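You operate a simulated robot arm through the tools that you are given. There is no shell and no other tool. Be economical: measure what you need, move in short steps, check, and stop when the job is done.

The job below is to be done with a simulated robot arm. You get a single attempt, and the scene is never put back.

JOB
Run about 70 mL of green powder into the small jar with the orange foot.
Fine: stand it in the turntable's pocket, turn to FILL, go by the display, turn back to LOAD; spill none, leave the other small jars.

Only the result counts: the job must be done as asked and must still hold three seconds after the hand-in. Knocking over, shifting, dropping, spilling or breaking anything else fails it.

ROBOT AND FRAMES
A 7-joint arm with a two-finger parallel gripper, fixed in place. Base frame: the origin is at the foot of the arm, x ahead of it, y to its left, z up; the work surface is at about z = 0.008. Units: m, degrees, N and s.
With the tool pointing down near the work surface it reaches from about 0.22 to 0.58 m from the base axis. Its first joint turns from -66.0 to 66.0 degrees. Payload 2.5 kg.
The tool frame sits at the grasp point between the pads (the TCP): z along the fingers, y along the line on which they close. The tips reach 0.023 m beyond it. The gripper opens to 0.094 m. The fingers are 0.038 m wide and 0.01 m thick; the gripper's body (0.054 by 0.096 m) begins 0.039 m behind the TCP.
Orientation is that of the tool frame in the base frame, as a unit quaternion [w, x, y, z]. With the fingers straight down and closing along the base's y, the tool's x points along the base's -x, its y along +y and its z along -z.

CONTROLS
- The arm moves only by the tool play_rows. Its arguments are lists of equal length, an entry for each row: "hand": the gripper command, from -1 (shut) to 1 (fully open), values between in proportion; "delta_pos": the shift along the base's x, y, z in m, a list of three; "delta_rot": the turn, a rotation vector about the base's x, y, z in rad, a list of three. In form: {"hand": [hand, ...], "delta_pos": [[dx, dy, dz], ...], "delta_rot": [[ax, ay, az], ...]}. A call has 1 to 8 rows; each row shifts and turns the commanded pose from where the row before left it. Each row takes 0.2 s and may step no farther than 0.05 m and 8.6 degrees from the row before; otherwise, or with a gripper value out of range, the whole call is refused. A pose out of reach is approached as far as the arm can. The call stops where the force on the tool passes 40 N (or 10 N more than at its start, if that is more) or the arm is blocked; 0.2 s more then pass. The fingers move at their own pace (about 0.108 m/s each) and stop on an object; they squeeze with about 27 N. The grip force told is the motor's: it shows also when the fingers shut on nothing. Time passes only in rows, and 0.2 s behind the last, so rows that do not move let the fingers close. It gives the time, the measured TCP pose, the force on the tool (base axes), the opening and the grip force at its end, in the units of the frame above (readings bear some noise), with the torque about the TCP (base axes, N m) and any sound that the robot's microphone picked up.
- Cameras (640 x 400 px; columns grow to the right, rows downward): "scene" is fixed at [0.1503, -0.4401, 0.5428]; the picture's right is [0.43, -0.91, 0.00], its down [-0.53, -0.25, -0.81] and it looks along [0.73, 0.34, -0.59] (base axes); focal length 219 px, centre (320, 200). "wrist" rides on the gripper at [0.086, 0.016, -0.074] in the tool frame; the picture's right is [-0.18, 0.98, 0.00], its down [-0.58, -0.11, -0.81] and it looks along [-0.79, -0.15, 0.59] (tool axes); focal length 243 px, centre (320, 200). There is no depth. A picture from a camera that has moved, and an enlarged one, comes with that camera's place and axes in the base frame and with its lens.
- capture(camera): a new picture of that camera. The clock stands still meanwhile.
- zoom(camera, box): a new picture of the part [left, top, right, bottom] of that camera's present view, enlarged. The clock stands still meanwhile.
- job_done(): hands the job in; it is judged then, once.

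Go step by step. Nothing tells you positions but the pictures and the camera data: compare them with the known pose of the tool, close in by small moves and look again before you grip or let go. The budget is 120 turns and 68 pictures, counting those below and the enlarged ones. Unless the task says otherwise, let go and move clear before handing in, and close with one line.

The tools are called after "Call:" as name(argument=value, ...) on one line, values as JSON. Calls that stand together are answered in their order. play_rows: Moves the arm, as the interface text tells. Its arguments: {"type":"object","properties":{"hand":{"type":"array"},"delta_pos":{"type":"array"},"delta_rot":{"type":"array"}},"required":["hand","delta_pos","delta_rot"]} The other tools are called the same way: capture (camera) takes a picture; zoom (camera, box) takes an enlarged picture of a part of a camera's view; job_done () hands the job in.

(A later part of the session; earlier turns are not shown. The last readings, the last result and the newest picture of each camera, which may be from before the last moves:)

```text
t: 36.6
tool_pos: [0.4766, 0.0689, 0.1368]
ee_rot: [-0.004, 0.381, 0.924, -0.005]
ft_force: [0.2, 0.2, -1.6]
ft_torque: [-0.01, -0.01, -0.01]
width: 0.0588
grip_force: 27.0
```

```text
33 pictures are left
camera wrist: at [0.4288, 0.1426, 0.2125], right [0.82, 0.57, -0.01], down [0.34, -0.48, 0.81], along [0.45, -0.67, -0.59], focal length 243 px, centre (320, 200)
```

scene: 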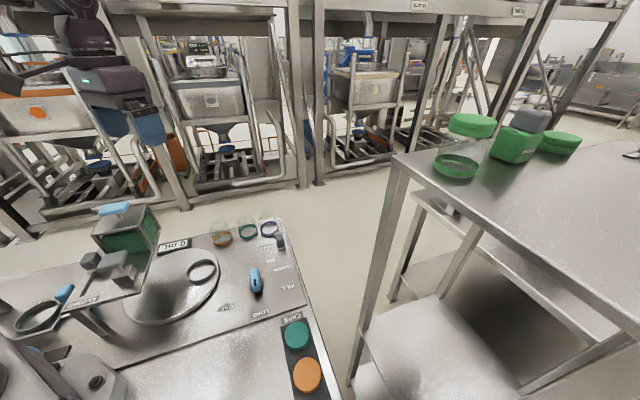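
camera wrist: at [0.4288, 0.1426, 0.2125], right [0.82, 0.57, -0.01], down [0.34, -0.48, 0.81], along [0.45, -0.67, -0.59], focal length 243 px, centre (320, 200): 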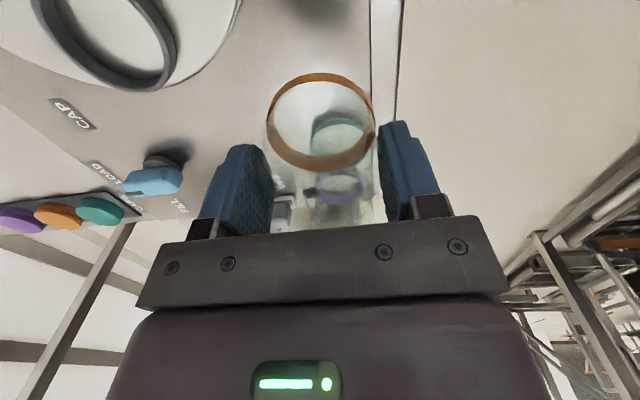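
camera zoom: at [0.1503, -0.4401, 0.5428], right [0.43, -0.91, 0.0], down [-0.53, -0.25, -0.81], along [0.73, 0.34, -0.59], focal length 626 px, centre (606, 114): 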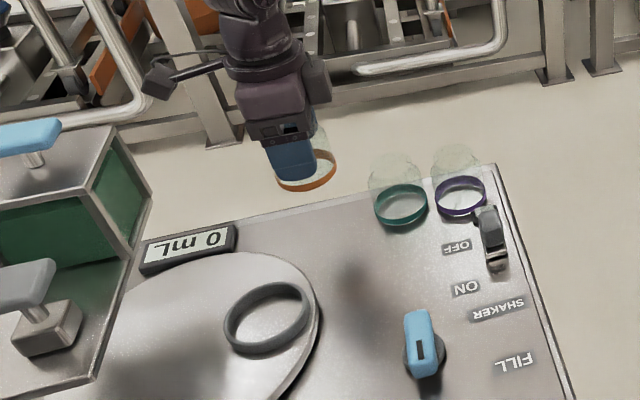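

Jar held and centred. The pocket is near (0.347, 0.010), and the camera stalk would come close to the hopper at this yaw, so I'll turn the hand by +90° on the way over.

Call:
play_rows(hand=[0, 0, 0, 0, 0, 0, 0, 0], delta_pos=[[0, -0.01, 0.01], [0, -0.01, 0], [0, -0.01, 0], [-0.02, -0.01, 0], [-0.02, -0.01, 0], [-0.02, -0.009, 0], [-0.02, 0, 0], [-0.02, 0, 0]], delta_rot=[[0, 0, 0.1428], [0, 0, 0.1428], [0, 0, 0.1428], [0, 0, 0.1428], [0, 0, 0.1428], [0, 0, 0.1428], [0, 0, 0.1428], [0, 0, 0.1428]])

Call:
play_rows(hand=[0, 0, 0, 0, 0], delta_pos=[[-0.015, 0, 0], [-0.014, 0, 0], [0, 0, -0.02], [0, 0, -0.01], [0, 0, 0]], delta_rot=[[0, 0, 0.1428], [0, 0, 0.1428], [0, 0, 0.1428], [0, 0, 0], [0, 0, 0]])

Call:
zoom(camera="scene", box=[120, 160, 280, 320])

Call:
capture(camera="wrist")

```text
t: 38.4
tool_pos: [0.3774, 0.0123, 0.1466]
ee_rot: [0.0, -0.18, 0.984, -0.006]
ft_force: [0.5, 0.1, -1.0]
ft_torque: [0.02, 0.0, 0.01]
width: 0.0586
grip_force: 26.6
```

```text
t: 39.6
tool_pos: [0.3477, 0.0102, 0.1149]
ee_rot: [0.001, -0.383, 0.924, -0.006]
ft_force: [-0.6, -0.2, -1.1]
ft_torque: [-0.01, -0.01, -0.04]
width: 0.0587
grip_force: 26.8
```

```text
2.50 times, centred on (200, 240) of scene
camera zoom: at [0.1503, -0.4401, 0.5428], right [0.43, -0.91, 0.0], down [-0.53, -0.25, -0.81], along [0.73, 0.34, -0.59], focal length 548 px, centre (620, 100)
```

zoom: 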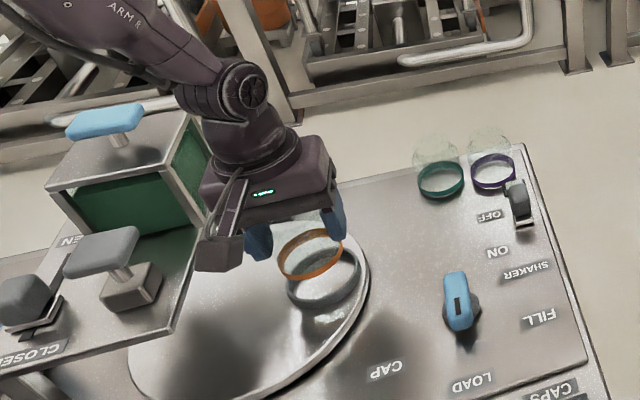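

```text
31 pictures are left
camera wrist: at [0.2757, -0.0387, 0.19], right [-0.57, 0.82, -0.01], down [0.48, 0.34, 0.81], along [0.67, 0.45, -0.59], focal length 243 px, centre (320, 200)
```

wrist: 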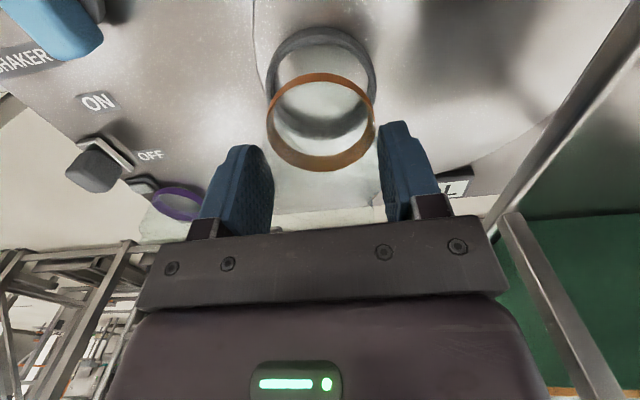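

The jar is right over the pocket. Lowering with care.

Call:
play_rows(hand=[0, 0, 0], delta_pos=[[0, 0, -0.02], [0, 0, -0.012], [0, 0, 0]], delta_rot=[[0, 0, 0], [0, 0, 0], [0, 0, 0]])

Call:
zoom(camera="wrist", box=[220, 0, 420, 220])

```text
t: 40.4
tool_pos: [0.3481, 0.0098, 0.0837]
ee_rot: [0.001, -0.383, 0.924, -0.007]
ft_force: [-1.5, 0.1, -1.1]
ft_torque: [-0.01, 0.0, 0.01]
width: 0.0586
grip_force: 27.0
```

```text
1.82 times, centred on (320, 110) of wrist
camera zoom: at [0.2757, -0.038, 0.1584], right [-0.57, 0.82, -0.01], down [0.48, 0.34, 0.81], along [0.67, 0.45, -0.59], focal length 441 px, centre (320, 364)
```

zoom: 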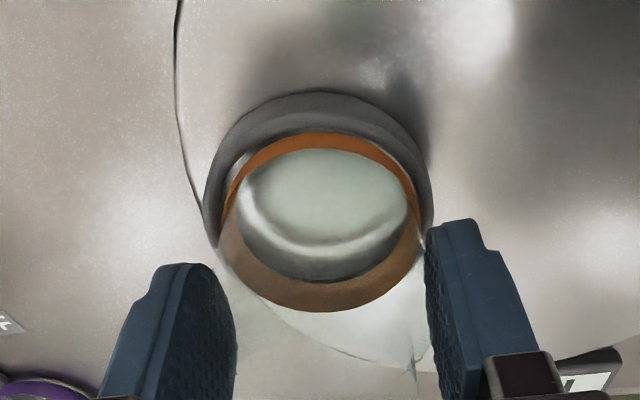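

Call:
play_rows(hand=[0, 0, 0, 0, 0], delta_pos=[[0, 0, -0.005], [0, 0, -0.004], [0, 0, -0.003], [0, 0, -0.002], [0, 0, 0]], delta_rot=[[0, 0, 0], [0, 0, 0], [0, 0, 0], [0, 0, 0], [0, 0, 0]])

Call:
zoom(camera="wrist", box=[220, 0, 420, 220])

```text
t: 41.6
tool_pos: [0.3501, 0.0093, 0.0697]
ee_rot: [0.003, -0.383, 0.924, -0.006]
ft_force: [0.0, 1.5, 20.1]
ft_torque: [0.39, 0.26, -0.19]
width: 0.0583
grip_force: 27.0
```

```text
1.82 times, centred on (320, 110) of wrist
camera zoom: at [0.2776, -0.0379, 0.1451], right [-0.56, 0.83, -0.01], down [0.48, 0.34, 0.81], along [0.67, 0.45, -0.59], focal length 441 px, centre (320, 364)
```

zoom: 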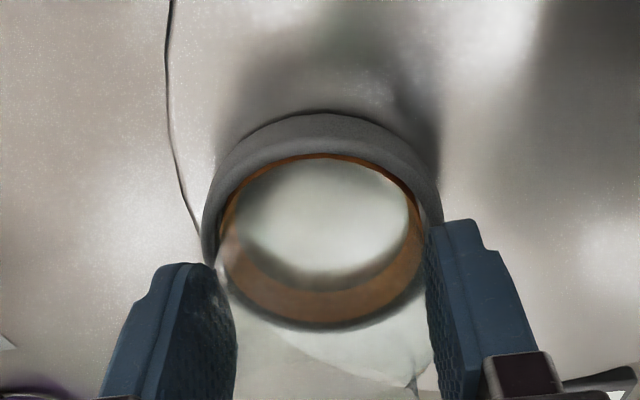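

There's contact at z 0.070, with torque suggesting it might be on the rim. Checking from the scene camera.

Call:
zoom(camera="scene", box=[160, 230, 240, 310])

```text
5.00 times, centred on (200, 270) of scene
camera zoom: at [0.1502, -0.4401, 0.5428], right [0.43, -0.91, 0.0], down [-0.53, -0.25, -0.81], along [0.73, 0.34, -0.59], focal length 1096 px, centre (920, -150)
```

zoom: 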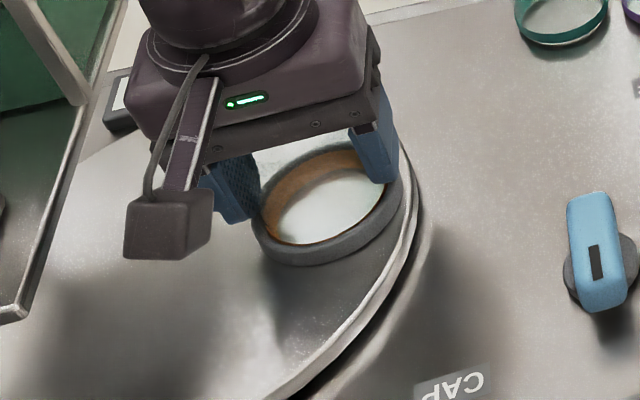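

The foot appears inside the pocket ring. A slight wiggle away from the contact side to check it is fully seated.

Call:
play_rows(hand=[0, 0, 0, 0], delta_pos=[[0, 0, 0.002], [0.0015, -0.0015, 0], [0, 0, -0.0025], [0, 0, 0]], delta_rot=[[0, 0, 0], [0, 0, 0], [0, 0, 0], [0, 0, 0]])

```text
t: 42.6
tool_pos: [0.3508, 0.0097, 0.0689]
ee_rot: [0.002, -0.385, 0.923, -0.006]
ft_force: [-5.6, 3.7, 20.9]
ft_torque: [0.36, 0.46, 0.06]
width: 0.0583
grip_force: 26.8
```

The lateral reaction shows the foot is captive in the ring. Releasing.

Call:
play_rows(hand=[0, 0.4, 0.8, 0.8, 0.8], delta_pos=[[-0.0012, 0.0012, 0.001], [0, 0, 0], [0, 0, 0], [0, 0, 0], [0, 0, 0]], delta_rot=[[0, 0, 0], [0, 0, 0], [0, 0, 0], [0, 0, 0], [0, 0, 0]])

Call:
play_rows(hand=[0.8, 0.8, 0.8, 0.8], delta_pos=[[0, 0, 0.02], [0, 0, 0.04], [0, 0, 0.05], [0, 0, 0.02]], delta_rot=[[0, 0, 0], [0, 0, 0], [0, 0, 0], [0, 0, 0]])

Call:
capture(camera="wrist")

```text
t: 43.8
tool_pos: [0.3489, 0.0104, 0.0697]
ee_rot: [0.001, -0.384, 0.923, -0.006]
ft_force: [0.2, 0.5, -0.7]
ft_torque: [-0.04, 0.03, 0.02]
width: 0.0846
grip_force: 0.0
```

```text
t: 44.8
tool_pos: [0.3501, 0.0098, 0.1999]
ee_rot: [0.001, -0.384, 0.923, -0.005]
ft_force: [-0.3, 0.5, -0.2]
ft_torque: [-0.01, -0.02, -0.01]
width: 0.0848
grip_force: 0.1
```

```text
27 pictures are left
camera wrist: at [0.2775, -0.0387, 0.2757], right [-0.57, 0.82, -0.01], down [0.48, 0.34, 0.81], along [0.67, 0.45, -0.59], focal length 243 px, centre (320, 200)
```

wrist: 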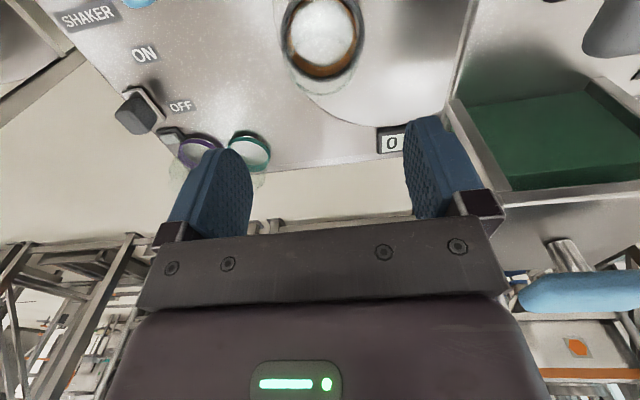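

The jar stands seated in the pocket and the display reads 0. The knob axis is near (0.39, -0.14) with its bar along (0.7, 0.7), so the current yaw fits it; moving above it.

Call:
play_rows(hand=[0.8, 0.8, 0.8, 0.8, 0.8], delta_pos=[[0.01, -0.04, 0], [0.01, -0.04, 0], [0.01, -0.04, 0], [0.009, -0.03, 0], [0, 0, 0]], delta_rot=[[0, 0, 0], [0, 0, 0], [0, 0, 0], [0, 0, 0], [0, 0, 0]])

Call:
capture(camera="wrist")

```text
t: 46.0
tool_pos: [0.3875, -0.1393, 0.201]
ee_rot: [0.001, -0.382, 0.924, -0.006]
ft_force: [-0.4, -0.3, -0.2]
ft_torque: [0.02, 0.02, 0.01]
width: 0.0851
grip_force: 0.0
```

```text
26 pictures are left
camera wrist: at [0.3157, -0.1892, 0.2761], right [-0.57, 0.82, -0.01], down [0.48, 0.34, 0.81], along [0.67, 0.45, -0.59], focal length 243 px, centre (320, 200)
```

wrist: 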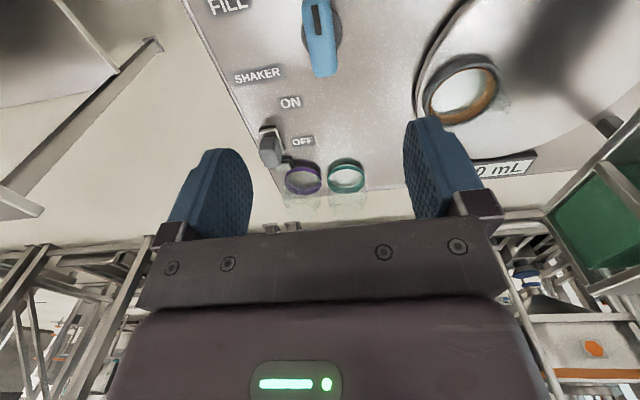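

Knob is right under the tool. Descending partway.

Call:
play_rows(hand=[0.8, 0.8, 0.8, 0.8], delta_pos=[[0, -0.001, -0.04], [0, 0, -0.04], [0, 0, -0.02], [0, 0, 0]], delta_rot=[[0, 0, 0], [0, 0, 0], [0, 0, 0], [0, 0, 0]])

Call:
capture(camera="wrist")

Call:
zoom(camera="scene", box=[210, 220, 310, 320])

```text
t: 47.0
tool_pos: [0.3884, -0.1393, 0.1005]
ee_rot: [0.001, -0.382, 0.924, -0.006]
ft_force: [0.3, 0.6, -0.4]
ft_torque: [0.01, 0.0, 0.02]
width: 0.0847
grip_force: 0.0
```

```text
25 pictures are left
camera wrist: at [0.3163, -0.1878, 0.1766], right [-0.57, 0.82, -0.01], down [0.48, 0.34, 0.81], along [0.67, 0.45, -0.59], focal length 243 px, centre (320, 200)
```

wrist: 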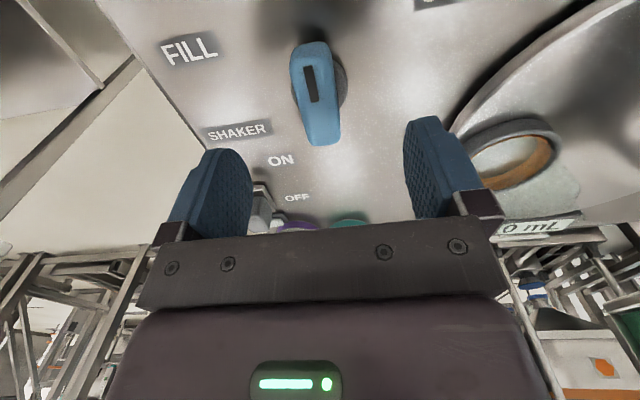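

```text
4.00 times, centred on (260, 270) of scene
camera zoom: at [0.1503, -0.4401, 0.5428], right [0.43, -0.91, 0.0], down [-0.53, -0.25, -0.81], along [0.73, 0.34, -0.59], focal length 876 px, centre (560, -80)
```

zoom: 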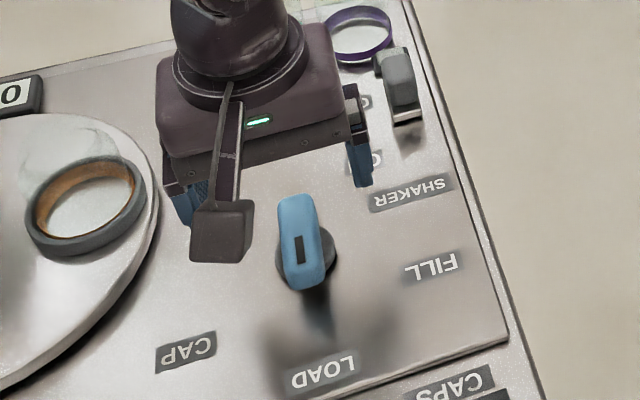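

Call:
play_rows(hand=[0.8, 0.8, 0.8, 0.8, 0.8], delta_pos=[[-0.005, -0.006, 0], [0, 0, -0.02], [0, 0, -0.012], [0, 0, -0.008], [0, 0, 0]], delta_rot=[[0, 0, 0], [0, 0, 0], [0, 0, 0], [0, 0, 0], [0, 0, 0]])

Call:
zoom(camera="scene", box=[210, 220, 310, 320])

Call:
zoom(camera="wrist", box=[160, 50, 500, 260])

```text
t: 48.2
tool_pos: [0.3838, -0.1469, 0.06]
ee_rot: [0.001, -0.383, 0.924, -0.007]
ft_force: [-0.4, 0.4, 0.4]
ft_torque: [0.02, -0.01, 0.02]
width: 0.0847
grip_force: 0.0
```

```text
4.00 times, centred on (260, 270) of scene
camera zoom: at [0.1503, -0.4401, 0.5428], right [0.43, -0.91, 0.0], down [-0.53, -0.25, -0.81], along [0.73, 0.34, -0.59], focal length 876 px, centre (560, -80)
```

zoom: 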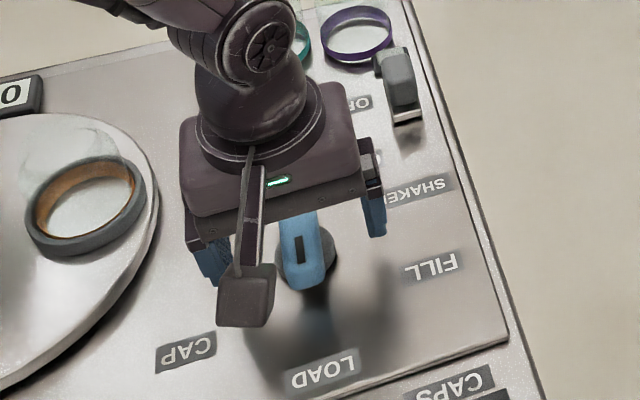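

```text
1.88 times, centred on (330, 155) of wrist
camera zoom: at [0.3116, -0.1953, 0.1351], right [-0.57, 0.82, -0.01], down [0.48, 0.34, 0.81], along [0.67, 0.45, -0.59], focal length 457 px, centre (301, 285)
```

zoom: 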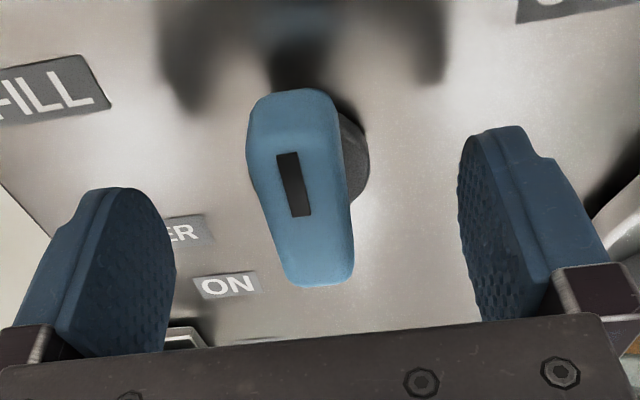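

The TCP is on the knob's axis; the bar is about 7° off my yaw. I'll match it and grip.

Call:
play_rows(hand=[0.8, 0.3, -0.2, -0.6, -0.6, -0.6], delta_pos=[[0, 0, 0], [0, 0, 0], [0, 0, 0], [0, 0, 0], [0, 0, 0], [0, 0, 0]], delta_rot=[[0, 0, 0.12], [0, 0, 0], [0, 0, 0], [0, 0, 0], [0, 0, 0], [0, 0, 0]])

```text
t: 49.6
tool_pos: [0.3837, -0.1477, 0.0607]
ee_rot: [0.003, -0.437, 0.899, -0.007]
ft_force: [16.2, -10.8, -12.7]
ft_torque: [-0.16, 0.2, -0.24]
width: 0.024
grip_force: 45.5
```

Call:
play_rows(hand=[-0.6, -0.6], delta_pos=[[0.001, -0.001, 0], [0, 0, 0]], delta_rot=[[0, 0, 0], [0, 0, 0]])

```text
t: 50.2
tool_pos: [0.3833, -0.1477, 0.0607]
ee_rot: [0.002, -0.438, 0.899, -0.007]
ft_force: [13.3, -8.5, -12.6]
ft_torque: [0.41, -0.25, -0.22]
width: 0.024
grip_force: 44.9
```

Call:
play_rows(hand=[-0.6, -0.6, -0.6], delta_pos=[[0.001, -0.001, 0], [0, 0, 0], [0, 0, 0]], delta_rot=[[0, 0, 0.12], [0, 0, 0.12], [0, 0, 0]])

Call:
zoom(camera="scene", box=[120, 220, 310, 340])

```text
t: 51.0
tool_pos: [0.3866, -0.1486, 0.0603]
ee_rot: [0.004, -0.543, 0.84, -0.008]
ft_force: [23.4, -10.4, -22.4]
ft_torque: [-0.17, 0.13, -0.29]
width: 0.024
grip_force: 45.0
```

```text
3.33 times, centred on (215, 280) of scene
camera zoom: at [0.1504, -0.4401, 0.5427], right [0.43, -0.91, 0.0], down [-0.53, -0.25, -0.81], along [0.73, 0.34, -0.59], focal length 730 px, centre (670, -67)
```

zoom: 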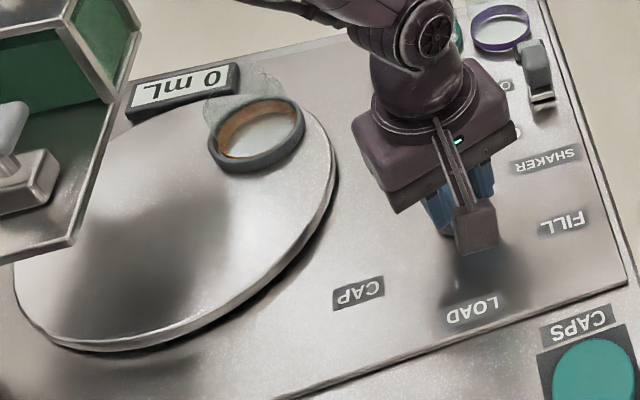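

The table follows the knob toward the hopper. Continuing in small steps while easing the side load.

Call:
play_rows(hand=[-0.6, -0.6, -0.6], delta_pos=[[0.002, -0.001, -0.002], [0.001, 0, 0], [0, 0, 0]], delta_rot=[[0, 0, 0.1], [0, 0, 0.12], [0, 0, 0]])

```text
t: 51.8
tool_pos: [0.3891, -0.1497, 0.0603]
ee_rot: [0.003, -0.632, 0.775, -0.007]
ft_force: [-0.8, -3.1, 38.4]
ft_torque: [0.54, 0.32, 0.08]
width: 0.0238
grip_force: 45.1
```

Call:
play_rows(hand=[-0.6, -0.6, -0.6], delta_pos=[[0, 0, 0.0012], [0.0005, 0, 0], [0, 0, 0]], delta_rot=[[0, 0, 0.1], [0, 0, 0.12], [0, 0, 0]])

```text
t: 52.6
tool_pos: [0.3921, -0.1494, 0.0605]
ee_rot: [-0.007, 0.713, -0.701, 0.009]
ft_force: [26.7, -4.6, -6.6]
ft_torque: [-0.47, 0.0, -0.23]
width: 0.024
grip_force: 44.7
```

Turned 39° so far; the bar's grip point is about 13 mm off axis, so I follow the arc for the remaining 21°.

Call:
play_rows(hand=[-0.6, -0.6, -0.6, -0.6], delta_pos=[[0.003, 0, 0], [0.002, 0.0005, 0], [0.0015, 0.001, 0], [0, 0, 0]], delta_rot=[[0, 0, 0.1], [0, 0, 0.12], [0, 0, 0.1], [0, 0, 0]])

Call:
zoom(camera="scene", box=[100, 200, 310, 340])

```text
t: 53.6
tool_pos: [0.3945, -0.1492, 0.0591]
ee_rot: [-0.003, 0.815, -0.579, 0.006]
ft_force: [10.9, -8.2, 7.8]
ft_torque: [0.21, 0.12, -0.04]
width: 0.0239
grip_force: 44.8
```

```text
2.86 times, centred on (205, 270) of scene
camera zoom: at [0.1502, -0.4401, 0.5428], right [0.43, -0.91, 0.0], down [-0.53, -0.25, -0.81], along [0.73, 0.34, -0.59], focal length 626 px, centre (649, 0)
```

zoom: 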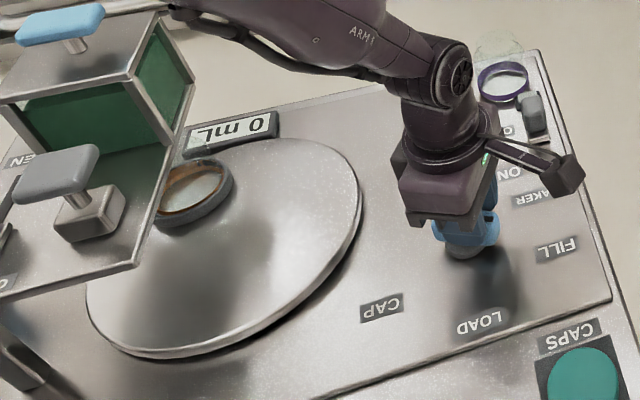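

Turned 57°, and the pocket is almost under the hopper. Nudging a bit further, watching the torque.

Call:
play_rows(hand=[-0.6, -0.6], delta_pos=[[0.0008, 0.0006, 0], [0, 0, 0]], delta_rot=[[0, 0, 0.06], [0, 0, 0]])

```text
t: 54.2
tool_pos: [0.3943, -0.1494, 0.0608]
ee_rot: [-0.003, 0.831, -0.557, 0.004]
ft_force: [5.0, -9.1, 16.8]
ft_torque: [0.29, 0.43, -2.09]
width: 0.0243
grip_force: 44.9
```

Torque jumped to 2 N·m: the FILL stop. Releasing the knob and rising.

Call:
play_rows(hand=[-0.6, 0.0, 0.5, 0.5, 0.5, 0.5], delta_pos=[[0, 0, 0], [0, 0, 0], [0, 0, 0], [0, 0, 0.04], [0, 0, 0.05], [0, 0, 0]], delta_rot=[[0, 0, -0.04], [0, 0, 0], [0, 0, 0], [0, 0, 0], [0, 0, 0], [0, 0, 0]])

Call:
zoom(camera="scene", box=[100, 190, 310, 330])

```text
t: 55.6
tool_pos: [0.3957, -0.1493, 0.1509]
ee_rot: [-0.004, 0.821, -0.571, 0.005]
ft_force: [-0.3, 0.3, 0.1]
ft_torque: [0.0, 0.0, 0.01]
width: 0.0703
grip_force: 0.1
```

```text
2.86 times, centred on (205, 260) of scene
camera zoom: at [0.1503, -0.4401, 0.5428], right [0.43, -0.91, 0.0], down [-0.53, -0.25, -0.81], along [0.73, 0.34, -0.59], focal length 626 px, centre (649, 29)
```

zoom: 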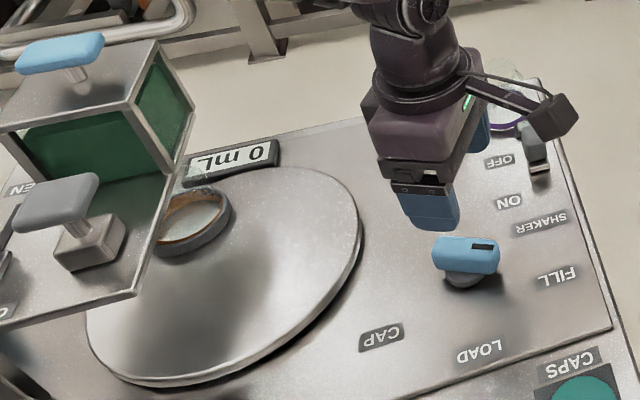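

Knob stands at FILL, the jar is under the hopper and the display reads 0. Now going back to the gate slider (high path, yaw back to -45°), with a slight tilt planned so the CLOSED end is in reach.

Call:
play_rows(hand=[0.5, 0.5, 0.5, 0.5, 0.5, 0.5, 0.5, 0.5], delta_pos=[[0, 0, 0.05], [0, 0, 0.05], [0, 0, 0.05], [0, 0, 0.04], [-0.02, 0.03, 0], [-0.02, 0.04, 0], [-0.02, 0.04, 0], [-0.02, 0.04, 0]], delta_rot=[[0, 0, -0.145], [0, 0, -0.145], [0, 0, -0.145], [0, 0, -0.145], [0, 0, -0.145], [0, 0, -0.145], [0, 0, -0.145], [0, 0, -0.145]])

Call:
play_rows(hand=[0.5, 0.5, 0.5, 0.5, 0.5, 0.5, 0.5, 0.5], delta_pos=[[-0.02, 0.04, 0], [-0.02, 0.04, 0], [-0.03, 0.03, 0], [-0.02, 0.03, 0], [-0.02, 0.014, 0], [0, 0, 0], [0, 0, 0], [0, 0, 0]], delta_rot=[[0, 0, -0.145], [0, 0, -0.145], [0, 0, -0.145], [0, 0, -0.145], [0, 0, -0.145], [0, 0, -0.145], [0, 0, -0.145], [0, 0, -0.145]])

Call:
play_rows(hand=[0.3, 0.3, 0.3, 0.3, 0.3], delta_pos=[[0, 0, 0], [0, 0, 0], [0, 0, 0], [0, 0, 0], [0, 0, 0]], delta_rot=[[0, 0, -0.145], [0, 0, -0.145], [0, 0, -0.08], [0, 0, 0], [0, 0, 0]])

```text
t: 57.4
tool_pos: [0.3152, 0.0025, 0.3397]
ee_rot: [0.001, -0.372, 0.928, -0.007]
ft_force: [-0.9, -0.3, -1.0]
ft_torque: [0.01, 0.02, 0.0]
width: 0.0705
grip_force: 0.1
```

```text
t: 59.2
tool_pos: [0.2063, 0.1549, 0.34]
ee_rot: [-0.003, 0.197, 0.98, -0.005]
ft_force: [-0.2, 0.4, 0.1]
ft_torque: [0.02, -0.04, 0.0]
width: 0.0706
grip_force: 0.0
```

```text
t: 60.4
tool_pos: [0.2058, 0.1565, 0.3391]
ee_rot: [-0.003, 0.373, 0.928, -0.004]
ft_force: [-0.5, -0.1, -1.0]
ft_torque: [0.0, 0.01, 0.01]
width: 0.0612
grip_force: 0.2
```

Call:
play_rows(hand=[0, -0.06, -0.06, -0.06, -0.06, -0.06, -0.06], delta_pos=[[0, 0, -0.03], [0, 0, -0.03], [-0.015, -0.012, -0.03], [-0.015, -0.012, -0.02], [-0.008, -0.007, -0.02], [0, 0, 0], [0, 0, 0]], delta_rot=[[-0.057, 0.057, 0], [-0.057, 0.057, 0], [0, 0, -0.02], [0, 0, 0], [0, 0, 0], [0, 0, 0], [0, 0, 0]])

Call:
capture(camera="wrist")

```text
t: 62.0
tool_pos: [0.1674, 0.1246, 0.2108]
ee_rot: [-0.037, 0.381, 0.92, -0.079]
ft_force: [0.3, 0.5, 0.3]
ft_torque: [0.04, 0.01, -0.01]
width: 0.0444
grip_force: 0.0
```

```text
18 pictures are left
camera wrist: at [0.1277, 0.2067, 0.2821], right [0.81, 0.56, -0.17], down [0.44, -0.39, 0.81], along [0.38, -0.73, -0.56], focal length 243 px, centre (320, 200)
```

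wrist: 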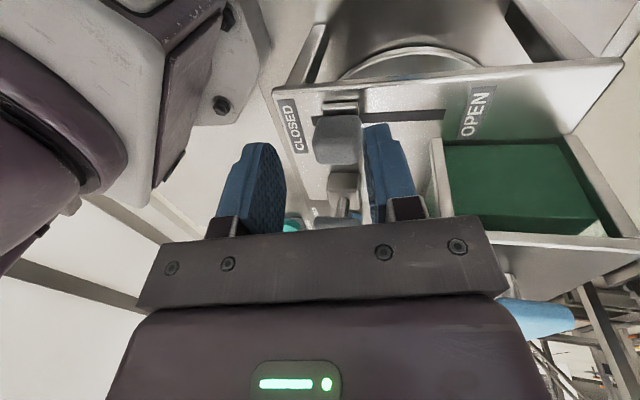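

Slider is centred between the fingers. Lowering.

Call:
play_rows(hand=[-0.06, -0.06, -0.06, -0.06], delta_pos=[[0, 0, -0.02], [0, 0, -0.02], [0, 0, -0.008], [0, 0, 0]], delta_rot=[[0, 0, 0], [0, 0, 0], [0, 0, 0], [0, 0, 0]])

```text
t: 63.0
tool_pos: [0.1678, 0.1256, 0.1622]
ee_rot: [-0.035, 0.381, 0.92, -0.079]
ft_force: [0.7, 0.4, 0.7]
ft_torque: [0.04, 0.0, 0.0]
width: 0.0443
grip_force: 0.0
```

No contact. Narrowing around the slider and opening the gate a little, then reading the display.

Call:
play_rows(hand=[-0.22, -0.22, -0.22], delta_pos=[[0, 0, 0], [0.005, 0.005, 0], [0.005, 0.005, 0]], delta_rot=[[0, 0, 0], [0, 0, 0], [0, 0, 0]])

Call:
zoom(camera="scene", box=[90, 200, 220, 300])

```text
t: 63.8
tool_pos: [0.1777, 0.1359, 0.1621]
ee_rot: [-0.036, 0.381, 0.92, -0.079]
ft_force: [0.4, -0.7, 0.4]
ft_torque: [-0.03, 0.01, -0.01]
width: 0.0366
grip_force: 0.0
```

```text
4.00 times, centred on (155, 250) of scene
camera zoom: at [0.1503, -0.4401, 0.5428], right [0.43, -0.91, 0.0], down [-0.53, -0.25, -0.81], along [0.73, 0.34, -0.59], focal length 876 px, centre (980, 0)
```

zoom: 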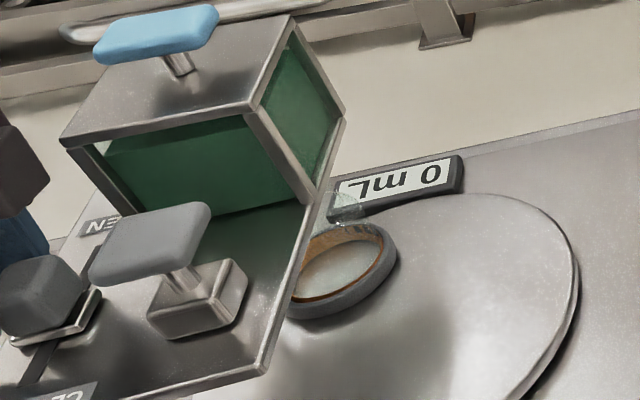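

Still 0 mL. Opening further in steps.

Call:
play_rows(hand=[-0.22, -0.22, -0.22], delta_pos=[[0.005, 0.005, 0], [0.005, 0.005, 0], [0, 0, 0]], delta_rot=[[0, 0, 0], [0, 0, 0], [0, 0, 0]])

Call:
zoom(camera="scene", box=[90, 200, 220, 300])

```text
t: 64.6
tool_pos: [0.1882, 0.1445, 0.1617]
ee_rot: [-0.036, 0.38, 0.921, -0.079]
ft_force: [-0.7, -0.1, -0.2]
ft_torque: [-0.02, -0.02, 0.0]
width: 0.0368
grip_force: 0.0
```

```text
4.00 times, centred on (155, 250) of scene
camera zoom: at [0.1503, -0.4401, 0.5428], right [0.43, -0.91, 0.0], down [-0.53, -0.25, -0.81], along [0.73, 0.34, -0.59], focal length 876 px, centre (980, 0)
```

zoom: 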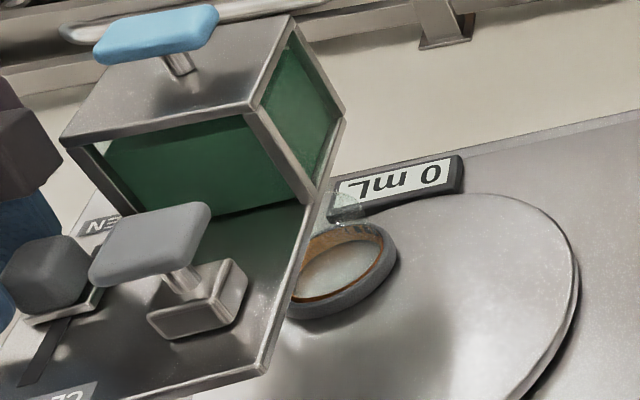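

Call:
play_rows(hand=[-0.22, -0.22, -0.22], delta_pos=[[0.006, 0.006, 0.003], [0.005, 0.005, 0], [0, 0, 0]], delta_rot=[[0, 0, 0], [0, 0, 0], [0, 0, 0]])

Call:
zoom(camera="scene", box=[90, 200, 220, 300])

```text
t: 65.2
tool_pos: [0.195, 0.1519, 0.1641]
ee_rot: [-0.039, 0.386, 0.918, -0.086]
ft_force: [-1.2, -1.5, 2.4]
ft_torque: [0.04, -0.21, -0.13]
width: 0.0373
grip_force: 0.3
stopped in row 3: the force on the tool passed its limit at 54 N (the readings are from after the stop); the commanded pose is now the measured one
```

```text
4.00 times, centred on (155, 250) of scene
camera zoom: at [0.1503, -0.4401, 0.5428], right [0.43, -0.91, 0.0], down [-0.53, -0.25, -0.81], along [0.73, 0.34, -0.59], focal length 876 px, centre (980, 0)
```

zoom: 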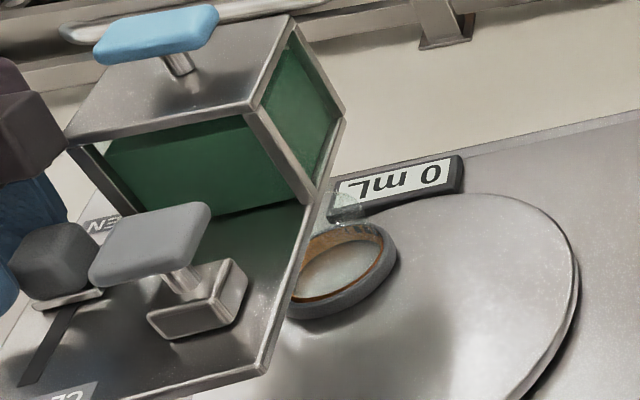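

No powder runs with the gate mostly open, so the flow evidently needs the shaker. The hand touched the hopper edge, so I'll back off a little, rise, and go look at the shaker switch.

Call:
play_rows(hand=[0, 0, 0, 0, 0, 0, 0], delta_pos=[[-0.003, -0.003, 0], [0, 0, 0], [0, 0, 0.03], [0, 0, 0.05], [0, 0, 0.05], [0, 0, 0.04], [0, 0, 0]], delta_rot=[[0, 0, 0], [0, 0, 0], [0, 0, 0], [0, 0, 0], [0.057, -0.057, 0], [0.057, -0.057, 0], [0, 0, 0]])

```text
t: 66.8
tool_pos: [0.1942, 0.1497, 0.3351]
ee_rot: [-0.009, 0.387, 0.922, -0.012]
ft_force: [-0.1, 0.6, 0.6]
ft_torque: [-0.02, -0.02, -0.01]
width: 0.047
grip_force: 0.0
```

Call:
play_rows(hand=[0, 0, 0, 0, 0, 0, 0, 0], delta_pos=[[0.038, -0.031, 0], [0.038, -0.031, 0], [0.038, -0.031, 0], [0.038, -0.031, 0], [0.038, -0.031, 0], [0.038, -0.031, 0], [0.038, -0.031, 0], [0.034, -0.027, 0]], delta_rot=[[0.014, -0.014, 0], [0, 0, 0], [0, 0, 0], [0, 0, 0], [0, 0, 0], [0, 0, 0], [0, 0, 0], [0, 0, 0]])

Call:
play_rows(hand=[0, 0, 0, 0], delta_pos=[[0, 0, -0.045], [0, 0, -0.045], [0, 0, -0.03], [0, 0, 0]], delta_rot=[[0, 0, 0], [0, 0, 0], [0, 0, 0], [0, 0, 0]])

Call:
capture(camera="wrist")

```text
t: 68.6
tool_pos: [0.4933, -0.0954, 0.3363]
ee_rot: [-0.005, 0.387, 0.922, -0.002]
ft_force: [-0.5, -0.2, 0.0]
ft_torque: [-0.01, 0.04, 0.02]
width: 0.047
grip_force: 0.0
```

```text
t: 69.6
tool_pos: [0.4922, -0.0958, 0.213]
ee_rot: [-0.005, 0.388, 0.922, -0.003]
ft_force: [0.5, -0.2, 0.0]
ft_torque: [0.03, 0.0, -0.02]
width: 0.0471
grip_force: 0.0
```

```text
14 pictures are left
camera wrist: at [0.445, -0.0229, 0.2897], right [0.83, 0.56, -0.01], down [0.34, -0.49, 0.8], along [0.44, -0.67, -0.6], focal length 243 px, centre (320, 200)
```

wrist: 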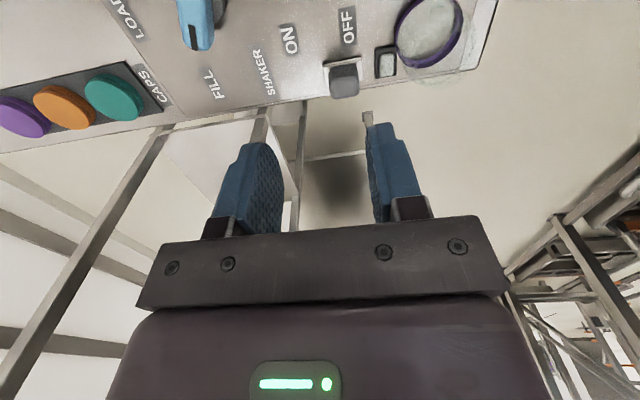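

The shaker lever is near (0.53, -0.12), at OFF; ON lies toward (-0.7,-0.7). Moving to straddle it.

Call:
play_rows(hand=[0.2, 0.2, 0.2, 0.2, 0.2], delta_pos=[[0.0366, -0.023, 0], [0, 0, -0.04], [0, 0, -0.045], [0, 0, -0.035], [0, 0, 0]], delta_rot=[[0, 0, 0], [0, 0, 0], [0, 0, 0], [0, 0, 0], [0, 0, 0]])

Call:
capture(camera="wrist")

```text
t: 70.8
tool_pos: [0.5305, -0.1179, 0.0934]
ee_rot: [-0.004, 0.387, 0.922, -0.002]
ft_force: [0.3, 0.7, 0.2]
ft_torque: [0.0, 0.01, 0.01]
width: 0.0564
grip_force: 0.0
```

```text
13 pictures are left
camera wrist: at [0.4823, -0.0443, 0.1695], right [0.83, 0.56, -0.01], down [0.34, -0.49, 0.8], along [0.44, -0.67, -0.6], focal length 243 px, centre (320, 200)
```

wrist: 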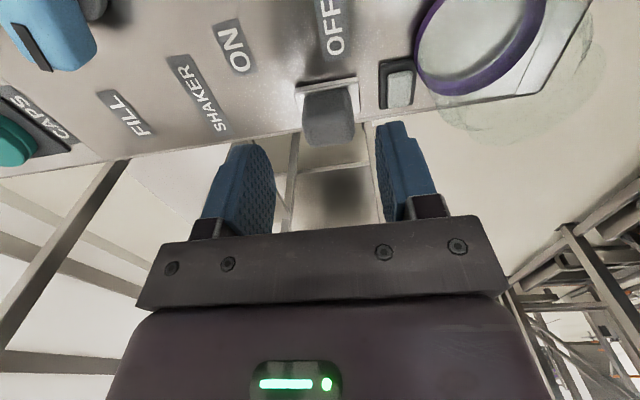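

Aligned. Lowering around the lever, then pushing it toward ON by small steps.

Call:
play_rows(hand=[0.2, 0.2, 0.2, 0.0], delta_pos=[[0, 0, -0.02], [0.002, 0.002, -0.012], [0, 0, -0.006], [0, 0, 0]], delta_rot=[[0, 0, 0], [0, 0, 0], [0, 0, 0], [0, 0, 0]])

```text
t: 71.8
tool_pos: [0.5306, -0.114, 0.0558]
ee_rot: [-0.005, 0.386, 0.922, -0.002]
ft_force: [-0.5, -0.2, 0.8]
ft_torque: [0.01, -0.03, -0.02]
width: 0.0471
grip_force: 0.0
```

Call:
play_rows(hand=[-0.1, -0.1, -0.1], delta_pos=[[-0.006, -0.006, 0], [-0.006, -0.006, 0], [-0.006, -0.006, 0]], delta_rot=[[0, 0, 0], [0, 0, 0], [0, 0, 0]])

```text
t: 72.6
tool_pos: [0.5129, -0.1336, 0.0571]
ee_rot: [-0.005, 0.387, 0.922, -0.003]
ft_force: [-0.4, -0.3, -0.1]
ft_torque: [-0.01, -0.01, -0.02]
width: 0.0423
grip_force: 0.1
```

Call:
zoom(camera="scene", box=[100, 190, 310, 310])

```text
3.05 times, centred on (205, 250) of scene
camera zoom: at [0.1503, -0.4401, 0.5428], right [0.43, -0.91, 0.0], down [-0.53, -0.25, -0.81], along [0.73, 0.34, -0.59], focal length 668 px, centre (670, 48)
```

zoom: 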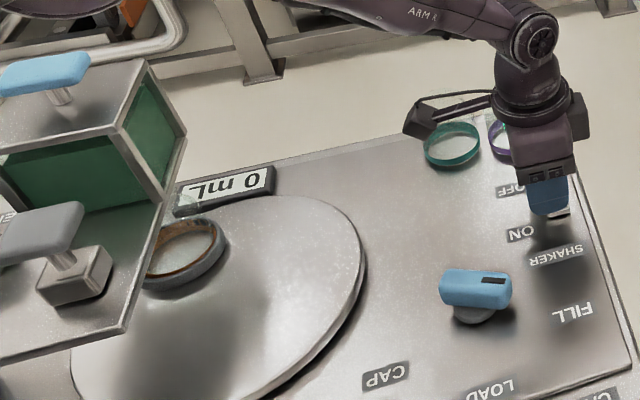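

Call:
play_rows(hand=[-0.1, -0.1], delta_pos=[[-0.005, -0.005, 0], [-0.003, -0.003, 0]], delta_rot=[[0, 0, 0], [0, 0, 0]])

```text
t: 73.2
tool_pos: [0.5043, -0.142, 0.0563]
ee_rot: [-0.004, 0.387, 0.922, -0.003]
ft_force: [0.3, 0.6, -0.4]
ft_torque: [0.04, 0.01, 0.04]
width: 0.0425
grip_force: 0.3
```

Call:
play_rows(hand=[-0.5, -0.5, -0.5], delta_pos=[[0, 0, 0], [0, 0, 0], [0, 0, 0]], delta_rot=[[0, 0, 0], [0, 0, 0], [0, 0, 0]])

Call:
capture(camera="wrist")

```text
t: 74.0
tool_pos: [0.5046, -0.1423, 0.0555]
ee_rot: [-0.004, 0.386, 0.923, -0.003]
ft_force: [0.2, -0.3, -2.4]
ft_torque: [0.17, -0.1, 0.43]
width: 0.0314
grip_force: 45.3
```

```text
11 pictures are left
camera wrist: at [0.4568, -0.0684, 0.1322], right [0.83, 0.56, -0.01], down [0.34, -0.49, 0.8], along [0.44, -0.67, -0.6], focal length 243 px, centre (320, 200)
```

wrist: 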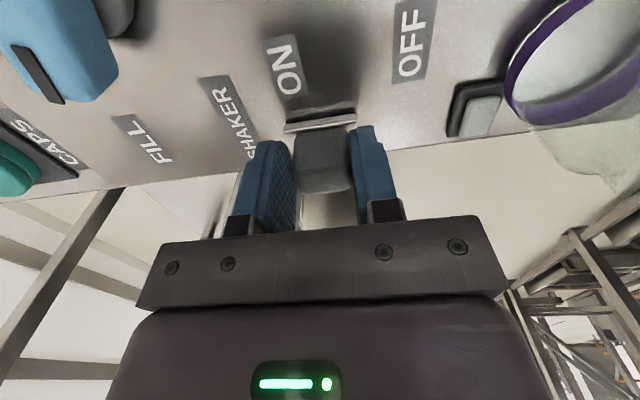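

I hold the lever and it slides; it's close to ON. Moving on in small steps.

Call:
play_rows(hand=[-0.5, -0.5], delta_pos=[[-0.0035, -0.0035, 0], [-0.0035, -0.0035, 0]], delta_rot=[[0, 0, 0], [0, 0, 0]])

```text
t: 74.6
tool_pos: [0.4989, -0.1468, 0.056]
ee_rot: [-0.004, 0.386, 0.922, 0.0]
ft_force: [19.3, 3.4, -20.0]
ft_torque: [0.53, 0.24, 0.36]
width: 0.0313
grip_force: 44.9
```

Call:
zoom(camera="scene", box=[120, 200, 220, 300])

```text
4.00 times, centred on (170, 250) of scene
camera zoom: at [0.1504, -0.4401, 0.5427], right [0.43, -0.91, 0.0], down [-0.53, -0.25, -0.81], along [0.73, 0.34, -0.59], focal length 876 px, centre (920, 0)
```

zoom: 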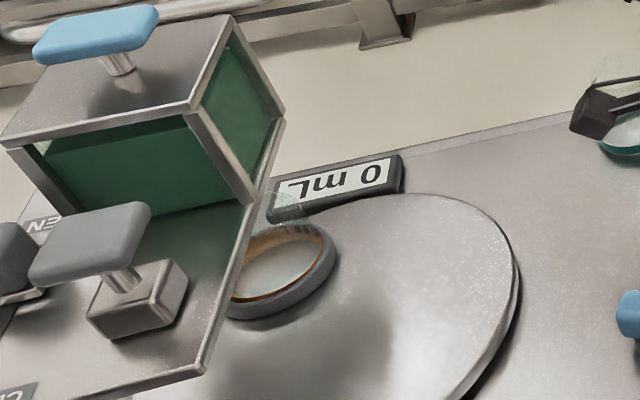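

Call:
play_rows(hand=[-0.5, -0.5, -0.5], delta_pos=[[-0.0015, -0.0025, 0], [0, 0, 0], [0, 0, 0]], delta_rot=[[0, 0, 0], [0, 0, 0], [0, 0, 0]])

Call:
capture(camera="wrist")

```text
t: 75.0
tool_pos: [0.4995, -0.1458, 0.0569]
ee_rot: [-0.002, 0.384, 0.923, 0.002]
ft_force: [6.5, 0.5, -6.2]
ft_torque: [0.2, 0.15, 0.33]
width: 0.0308
grip_force: 44.9
stopped in row 2: the force on the tool passed its limit at 42 N (the readings are from after the stop); the commanded pose is now the measured one
```

```text
9 pictures are left
camera wrist: at [0.451, -0.0736, 0.1323], right [0.83, 0.56, 0.0], down [0.33, -0.49, 0.8], along [0.45, -0.66, -0.6], focal length 243 px, centre (320, 200)
```

wrist: 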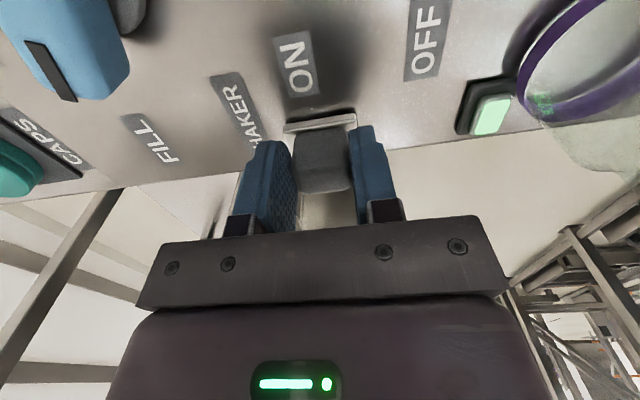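

The lamp is lit: the shaker is on. Reading the display after a short while.

Call:
play_rows(hand=[-0.5, -0.5], delta_pos=[[0, 0, 0], [0, 0, 0]], delta_rot=[[0, 0, 0], [0, 0, 0]])

Call:
zoom(camera="scene", box=[120, 200, 220, 300])

```text
t: 75.6
tool_pos: [0.4988, -0.1459, 0.0562]
ee_rot: [-0.002, 0.384, 0.923, 0.002]
ft_force: [9.1, 2.0, -8.1]
ft_torque: [-0.23, -0.29, 0.46]
width: 0.0312
grip_force: 44.9
```

```text
4.00 times, centred on (170, 250) of scene
camera zoom: at [0.1503, -0.4401, 0.5427], right [0.43, -0.91, 0.0], down [-0.53, -0.25, -0.81], along [0.73, 0.34, -0.59], focal length 876 px, centre (920, 0)
```

zoom: 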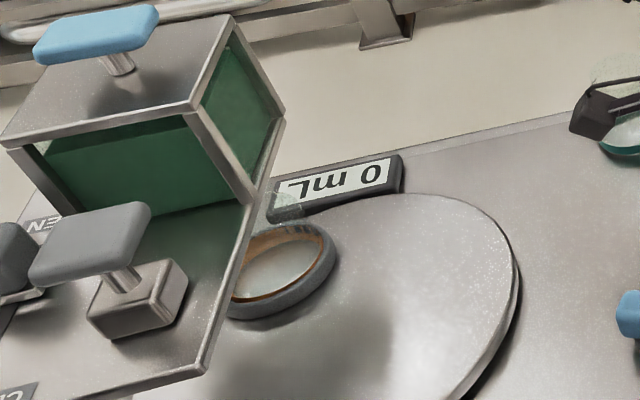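

Call:
play_rows(hand=[-0.5, -0.5, -0.5, -0.5, -0.5], delta_pos=[[0, 0, 0], [0, 0, 0], [0, 0, 0], [0, 0, 0], [0, 0, 0]], delta_rot=[[0, 0, 0], [0, 0, 0], [0, 0, 0], [0, 0, 0], [0, 0, 0]])

Call:
zoom(camera="scene", box=[60, 200, 220, 300])

```text
t: 76.8
tool_pos: [0.4986, -0.1464, 0.0574]
ee_rot: [-0.003, 0.385, 0.923, 0.001]
ft_force: [14.5, 3.1, -12.3]
ft_torque: [-0.03, -0.17, 0.37]
width: 0.0311
grip_force: 44.8
```

```text
4.00 times, centred on (140, 250) of scene
camera zoom: at [0.1503, -0.4401, 0.5427], right [0.43, -0.91, 0.0], down [-0.53, -0.25, -0.81], along [0.73, 0.34, -0.59], focal length 876 px, centre (1040, 0)
```

zoom: 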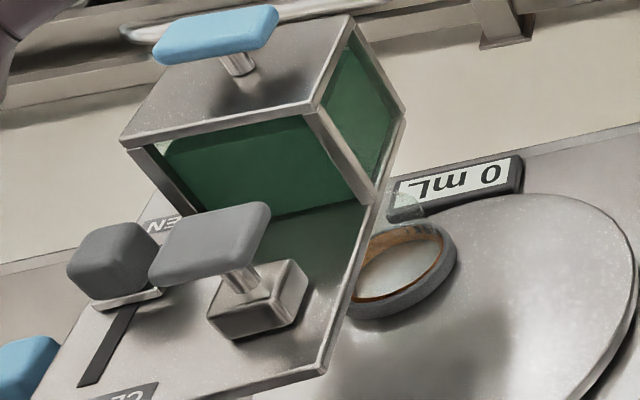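

Still 0 mL with shaker on and gate about 3/4 open. The blue mushroom handle on the hopper looks like a push/pull dispensing plunger (the grey twin being the capper), so I'll return the shaker to OFF as found, reopen the gate fully, then try that handle.

Call:
play_rows(hand=[-0.5, -0.5, -0.5, -0.5, -0.5, -0.5], delta_pos=[[0.006, 0.006, 0], [0.007, 0.007, 0], [0.007, 0.007, 0], [0.006, 0.006, 0], [0.004, 0.004, 0], [0, 0, 0]], delta_rot=[[0, 0, 0], [0, 0, 0], [0, 0, 0], [0, 0, 0], [0, 0, 0], [0, 0, 0]])

```text
t: 78.2
tool_pos: [0.5295, -0.116, 0.0574]
ee_rot: [-0.004, 0.385, 0.923, 0.002]
ft_force: [-4.7, 7.0, 0.0]
ft_torque: [0.66, 0.61, 0.19]
width: 0.0314
grip_force: 44.9
```

Call:
play_rows(hand=[-0.5, -0.5, -0.5], delta_pos=[[0.002, 0.002, 0], [0.0015, 0.0015, 0], [0, 0, 0]], delta_rot=[[0, 0, 0], [0, 0, 0], [0, 0, 0]])

```text
t: 79.0
tool_pos: [0.5313, -0.1138, 0.0578]
ee_rot: [-0.004, 0.385, 0.923, 0.002]
ft_force: [-20.1, 8.7, 9.3]
ft_torque: [-0.27, -0.11, 0.16]
width: 0.0312
grip_force: 45.5
```

At the OFF stop. Releasing and returning to the gate slider.

Call:
play_rows(hand=[-0.1, 0.1, 0.1, 0.1, 0.1, 0.1, 0.1, 0.1], delta_pos=[[0, 0, 0], [0, 0, 0], [0, 0, 0.04], [0, 0, 0.05], [0, 0, 0.05], [0, 0, 0.05], [0, 0, 0.05], [0, 0, 0.04]], delta_rot=[[0, 0, 0], [0, 0, 0], [0, 0, 0], [0, 0, 0], [0, 0, 0], [0, 0, 0], [0, 0, 0], [0, 0, 0]])

Call:
play_rows(hand=[0.1, 0.1, 0.1, 0.1, 0.1, 0.1, 0.1, 0.1], delta_pos=[[-0.04, 0.03, 0], [-0.04, 0.03, 0], [-0.04, 0.03, 0], [-0.04, 0.03, 0], [-0.04, 0.03, 0], [-0.04, 0.03, 0], [-0.04, 0.03, 0], [-0.04, 0.03, 0]], delta_rot=[[0, 0, 0], [0, 0, 0], [0, 0, 0], [0, 0, 0], [0, 0, 0], [0, 0, 0], [0, 0, 0], [0, 0, 0]])

```text
t: 80.8
tool_pos: [0.5306, -0.113, 0.3356]
ee_rot: [-0.003, 0.385, 0.923, 0.002]
ft_force: [-0.1, -0.2, -0.5]
ft_torque: [0.02, 0.01, -0.04]
width: 0.0519
grip_force: 0.1
```

```text
t: 82.6
tool_pos: [0.2112, 0.1265, 0.337]
ee_rot: [-0.002, 0.386, 0.922, 0.001]
ft_force: [0.1, 0.6, 0.0]
ft_torque: [0.01, 0.0, 0.03]
width: 0.0518
grip_force: 0.1
```

Call:
play_rows(hand=[0.1, 0.1, 0.1, 0.1, 0.1, 0.1], delta_pos=[[-0.018, 0.027, 0], [0, 0, -0.05], [0, 0, -0.05], [0, 0, -0.05], [0, 0, -0.02], [0, 0, 0]], delta_rot=[[0, 0, 0], [0, 0, 0], [0, 0, 0], [0, 0, 0], [0, 0, 0], [0, 0, 0]])

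Call:
play_rows(hand=[0.1, 0.1, 0.1, 0.1], delta_pos=[[0.005, 0.005, 0], [0.005, 0.005, 0], [0.003, 0.003, 0], [0, 0, 0]], delta_rot=[[0, 0, 0], [0, 0, 0], [0, 0, 0], [0, 0, 0]])

```text
t: 84.0
tool_pos: [0.1943, 0.1516, 0.1654]
ee_rot: [-0.003, 0.386, 0.923, 0.001]
ft_force: [0.4, -0.4, -0.5]
ft_torque: [-0.01, 0.0, -0.01]
width: 0.0516
grip_force: 0.0
```

```text
t: 84.7
tool_pos: [0.2007, 0.159, 0.1646]
ee_rot: [-0.007, 0.391, 0.92, -0.006]
ft_force: [-0.8, -1.6, 1.5]
ft_torque: [0.0, -0.08, -0.06]
width: 0.0517
grip_force: 0.1
stopped in row 3: the force on the tool passed its limit at 50 N (the readings are from after the stop); the commanded pose is now the measured one
```

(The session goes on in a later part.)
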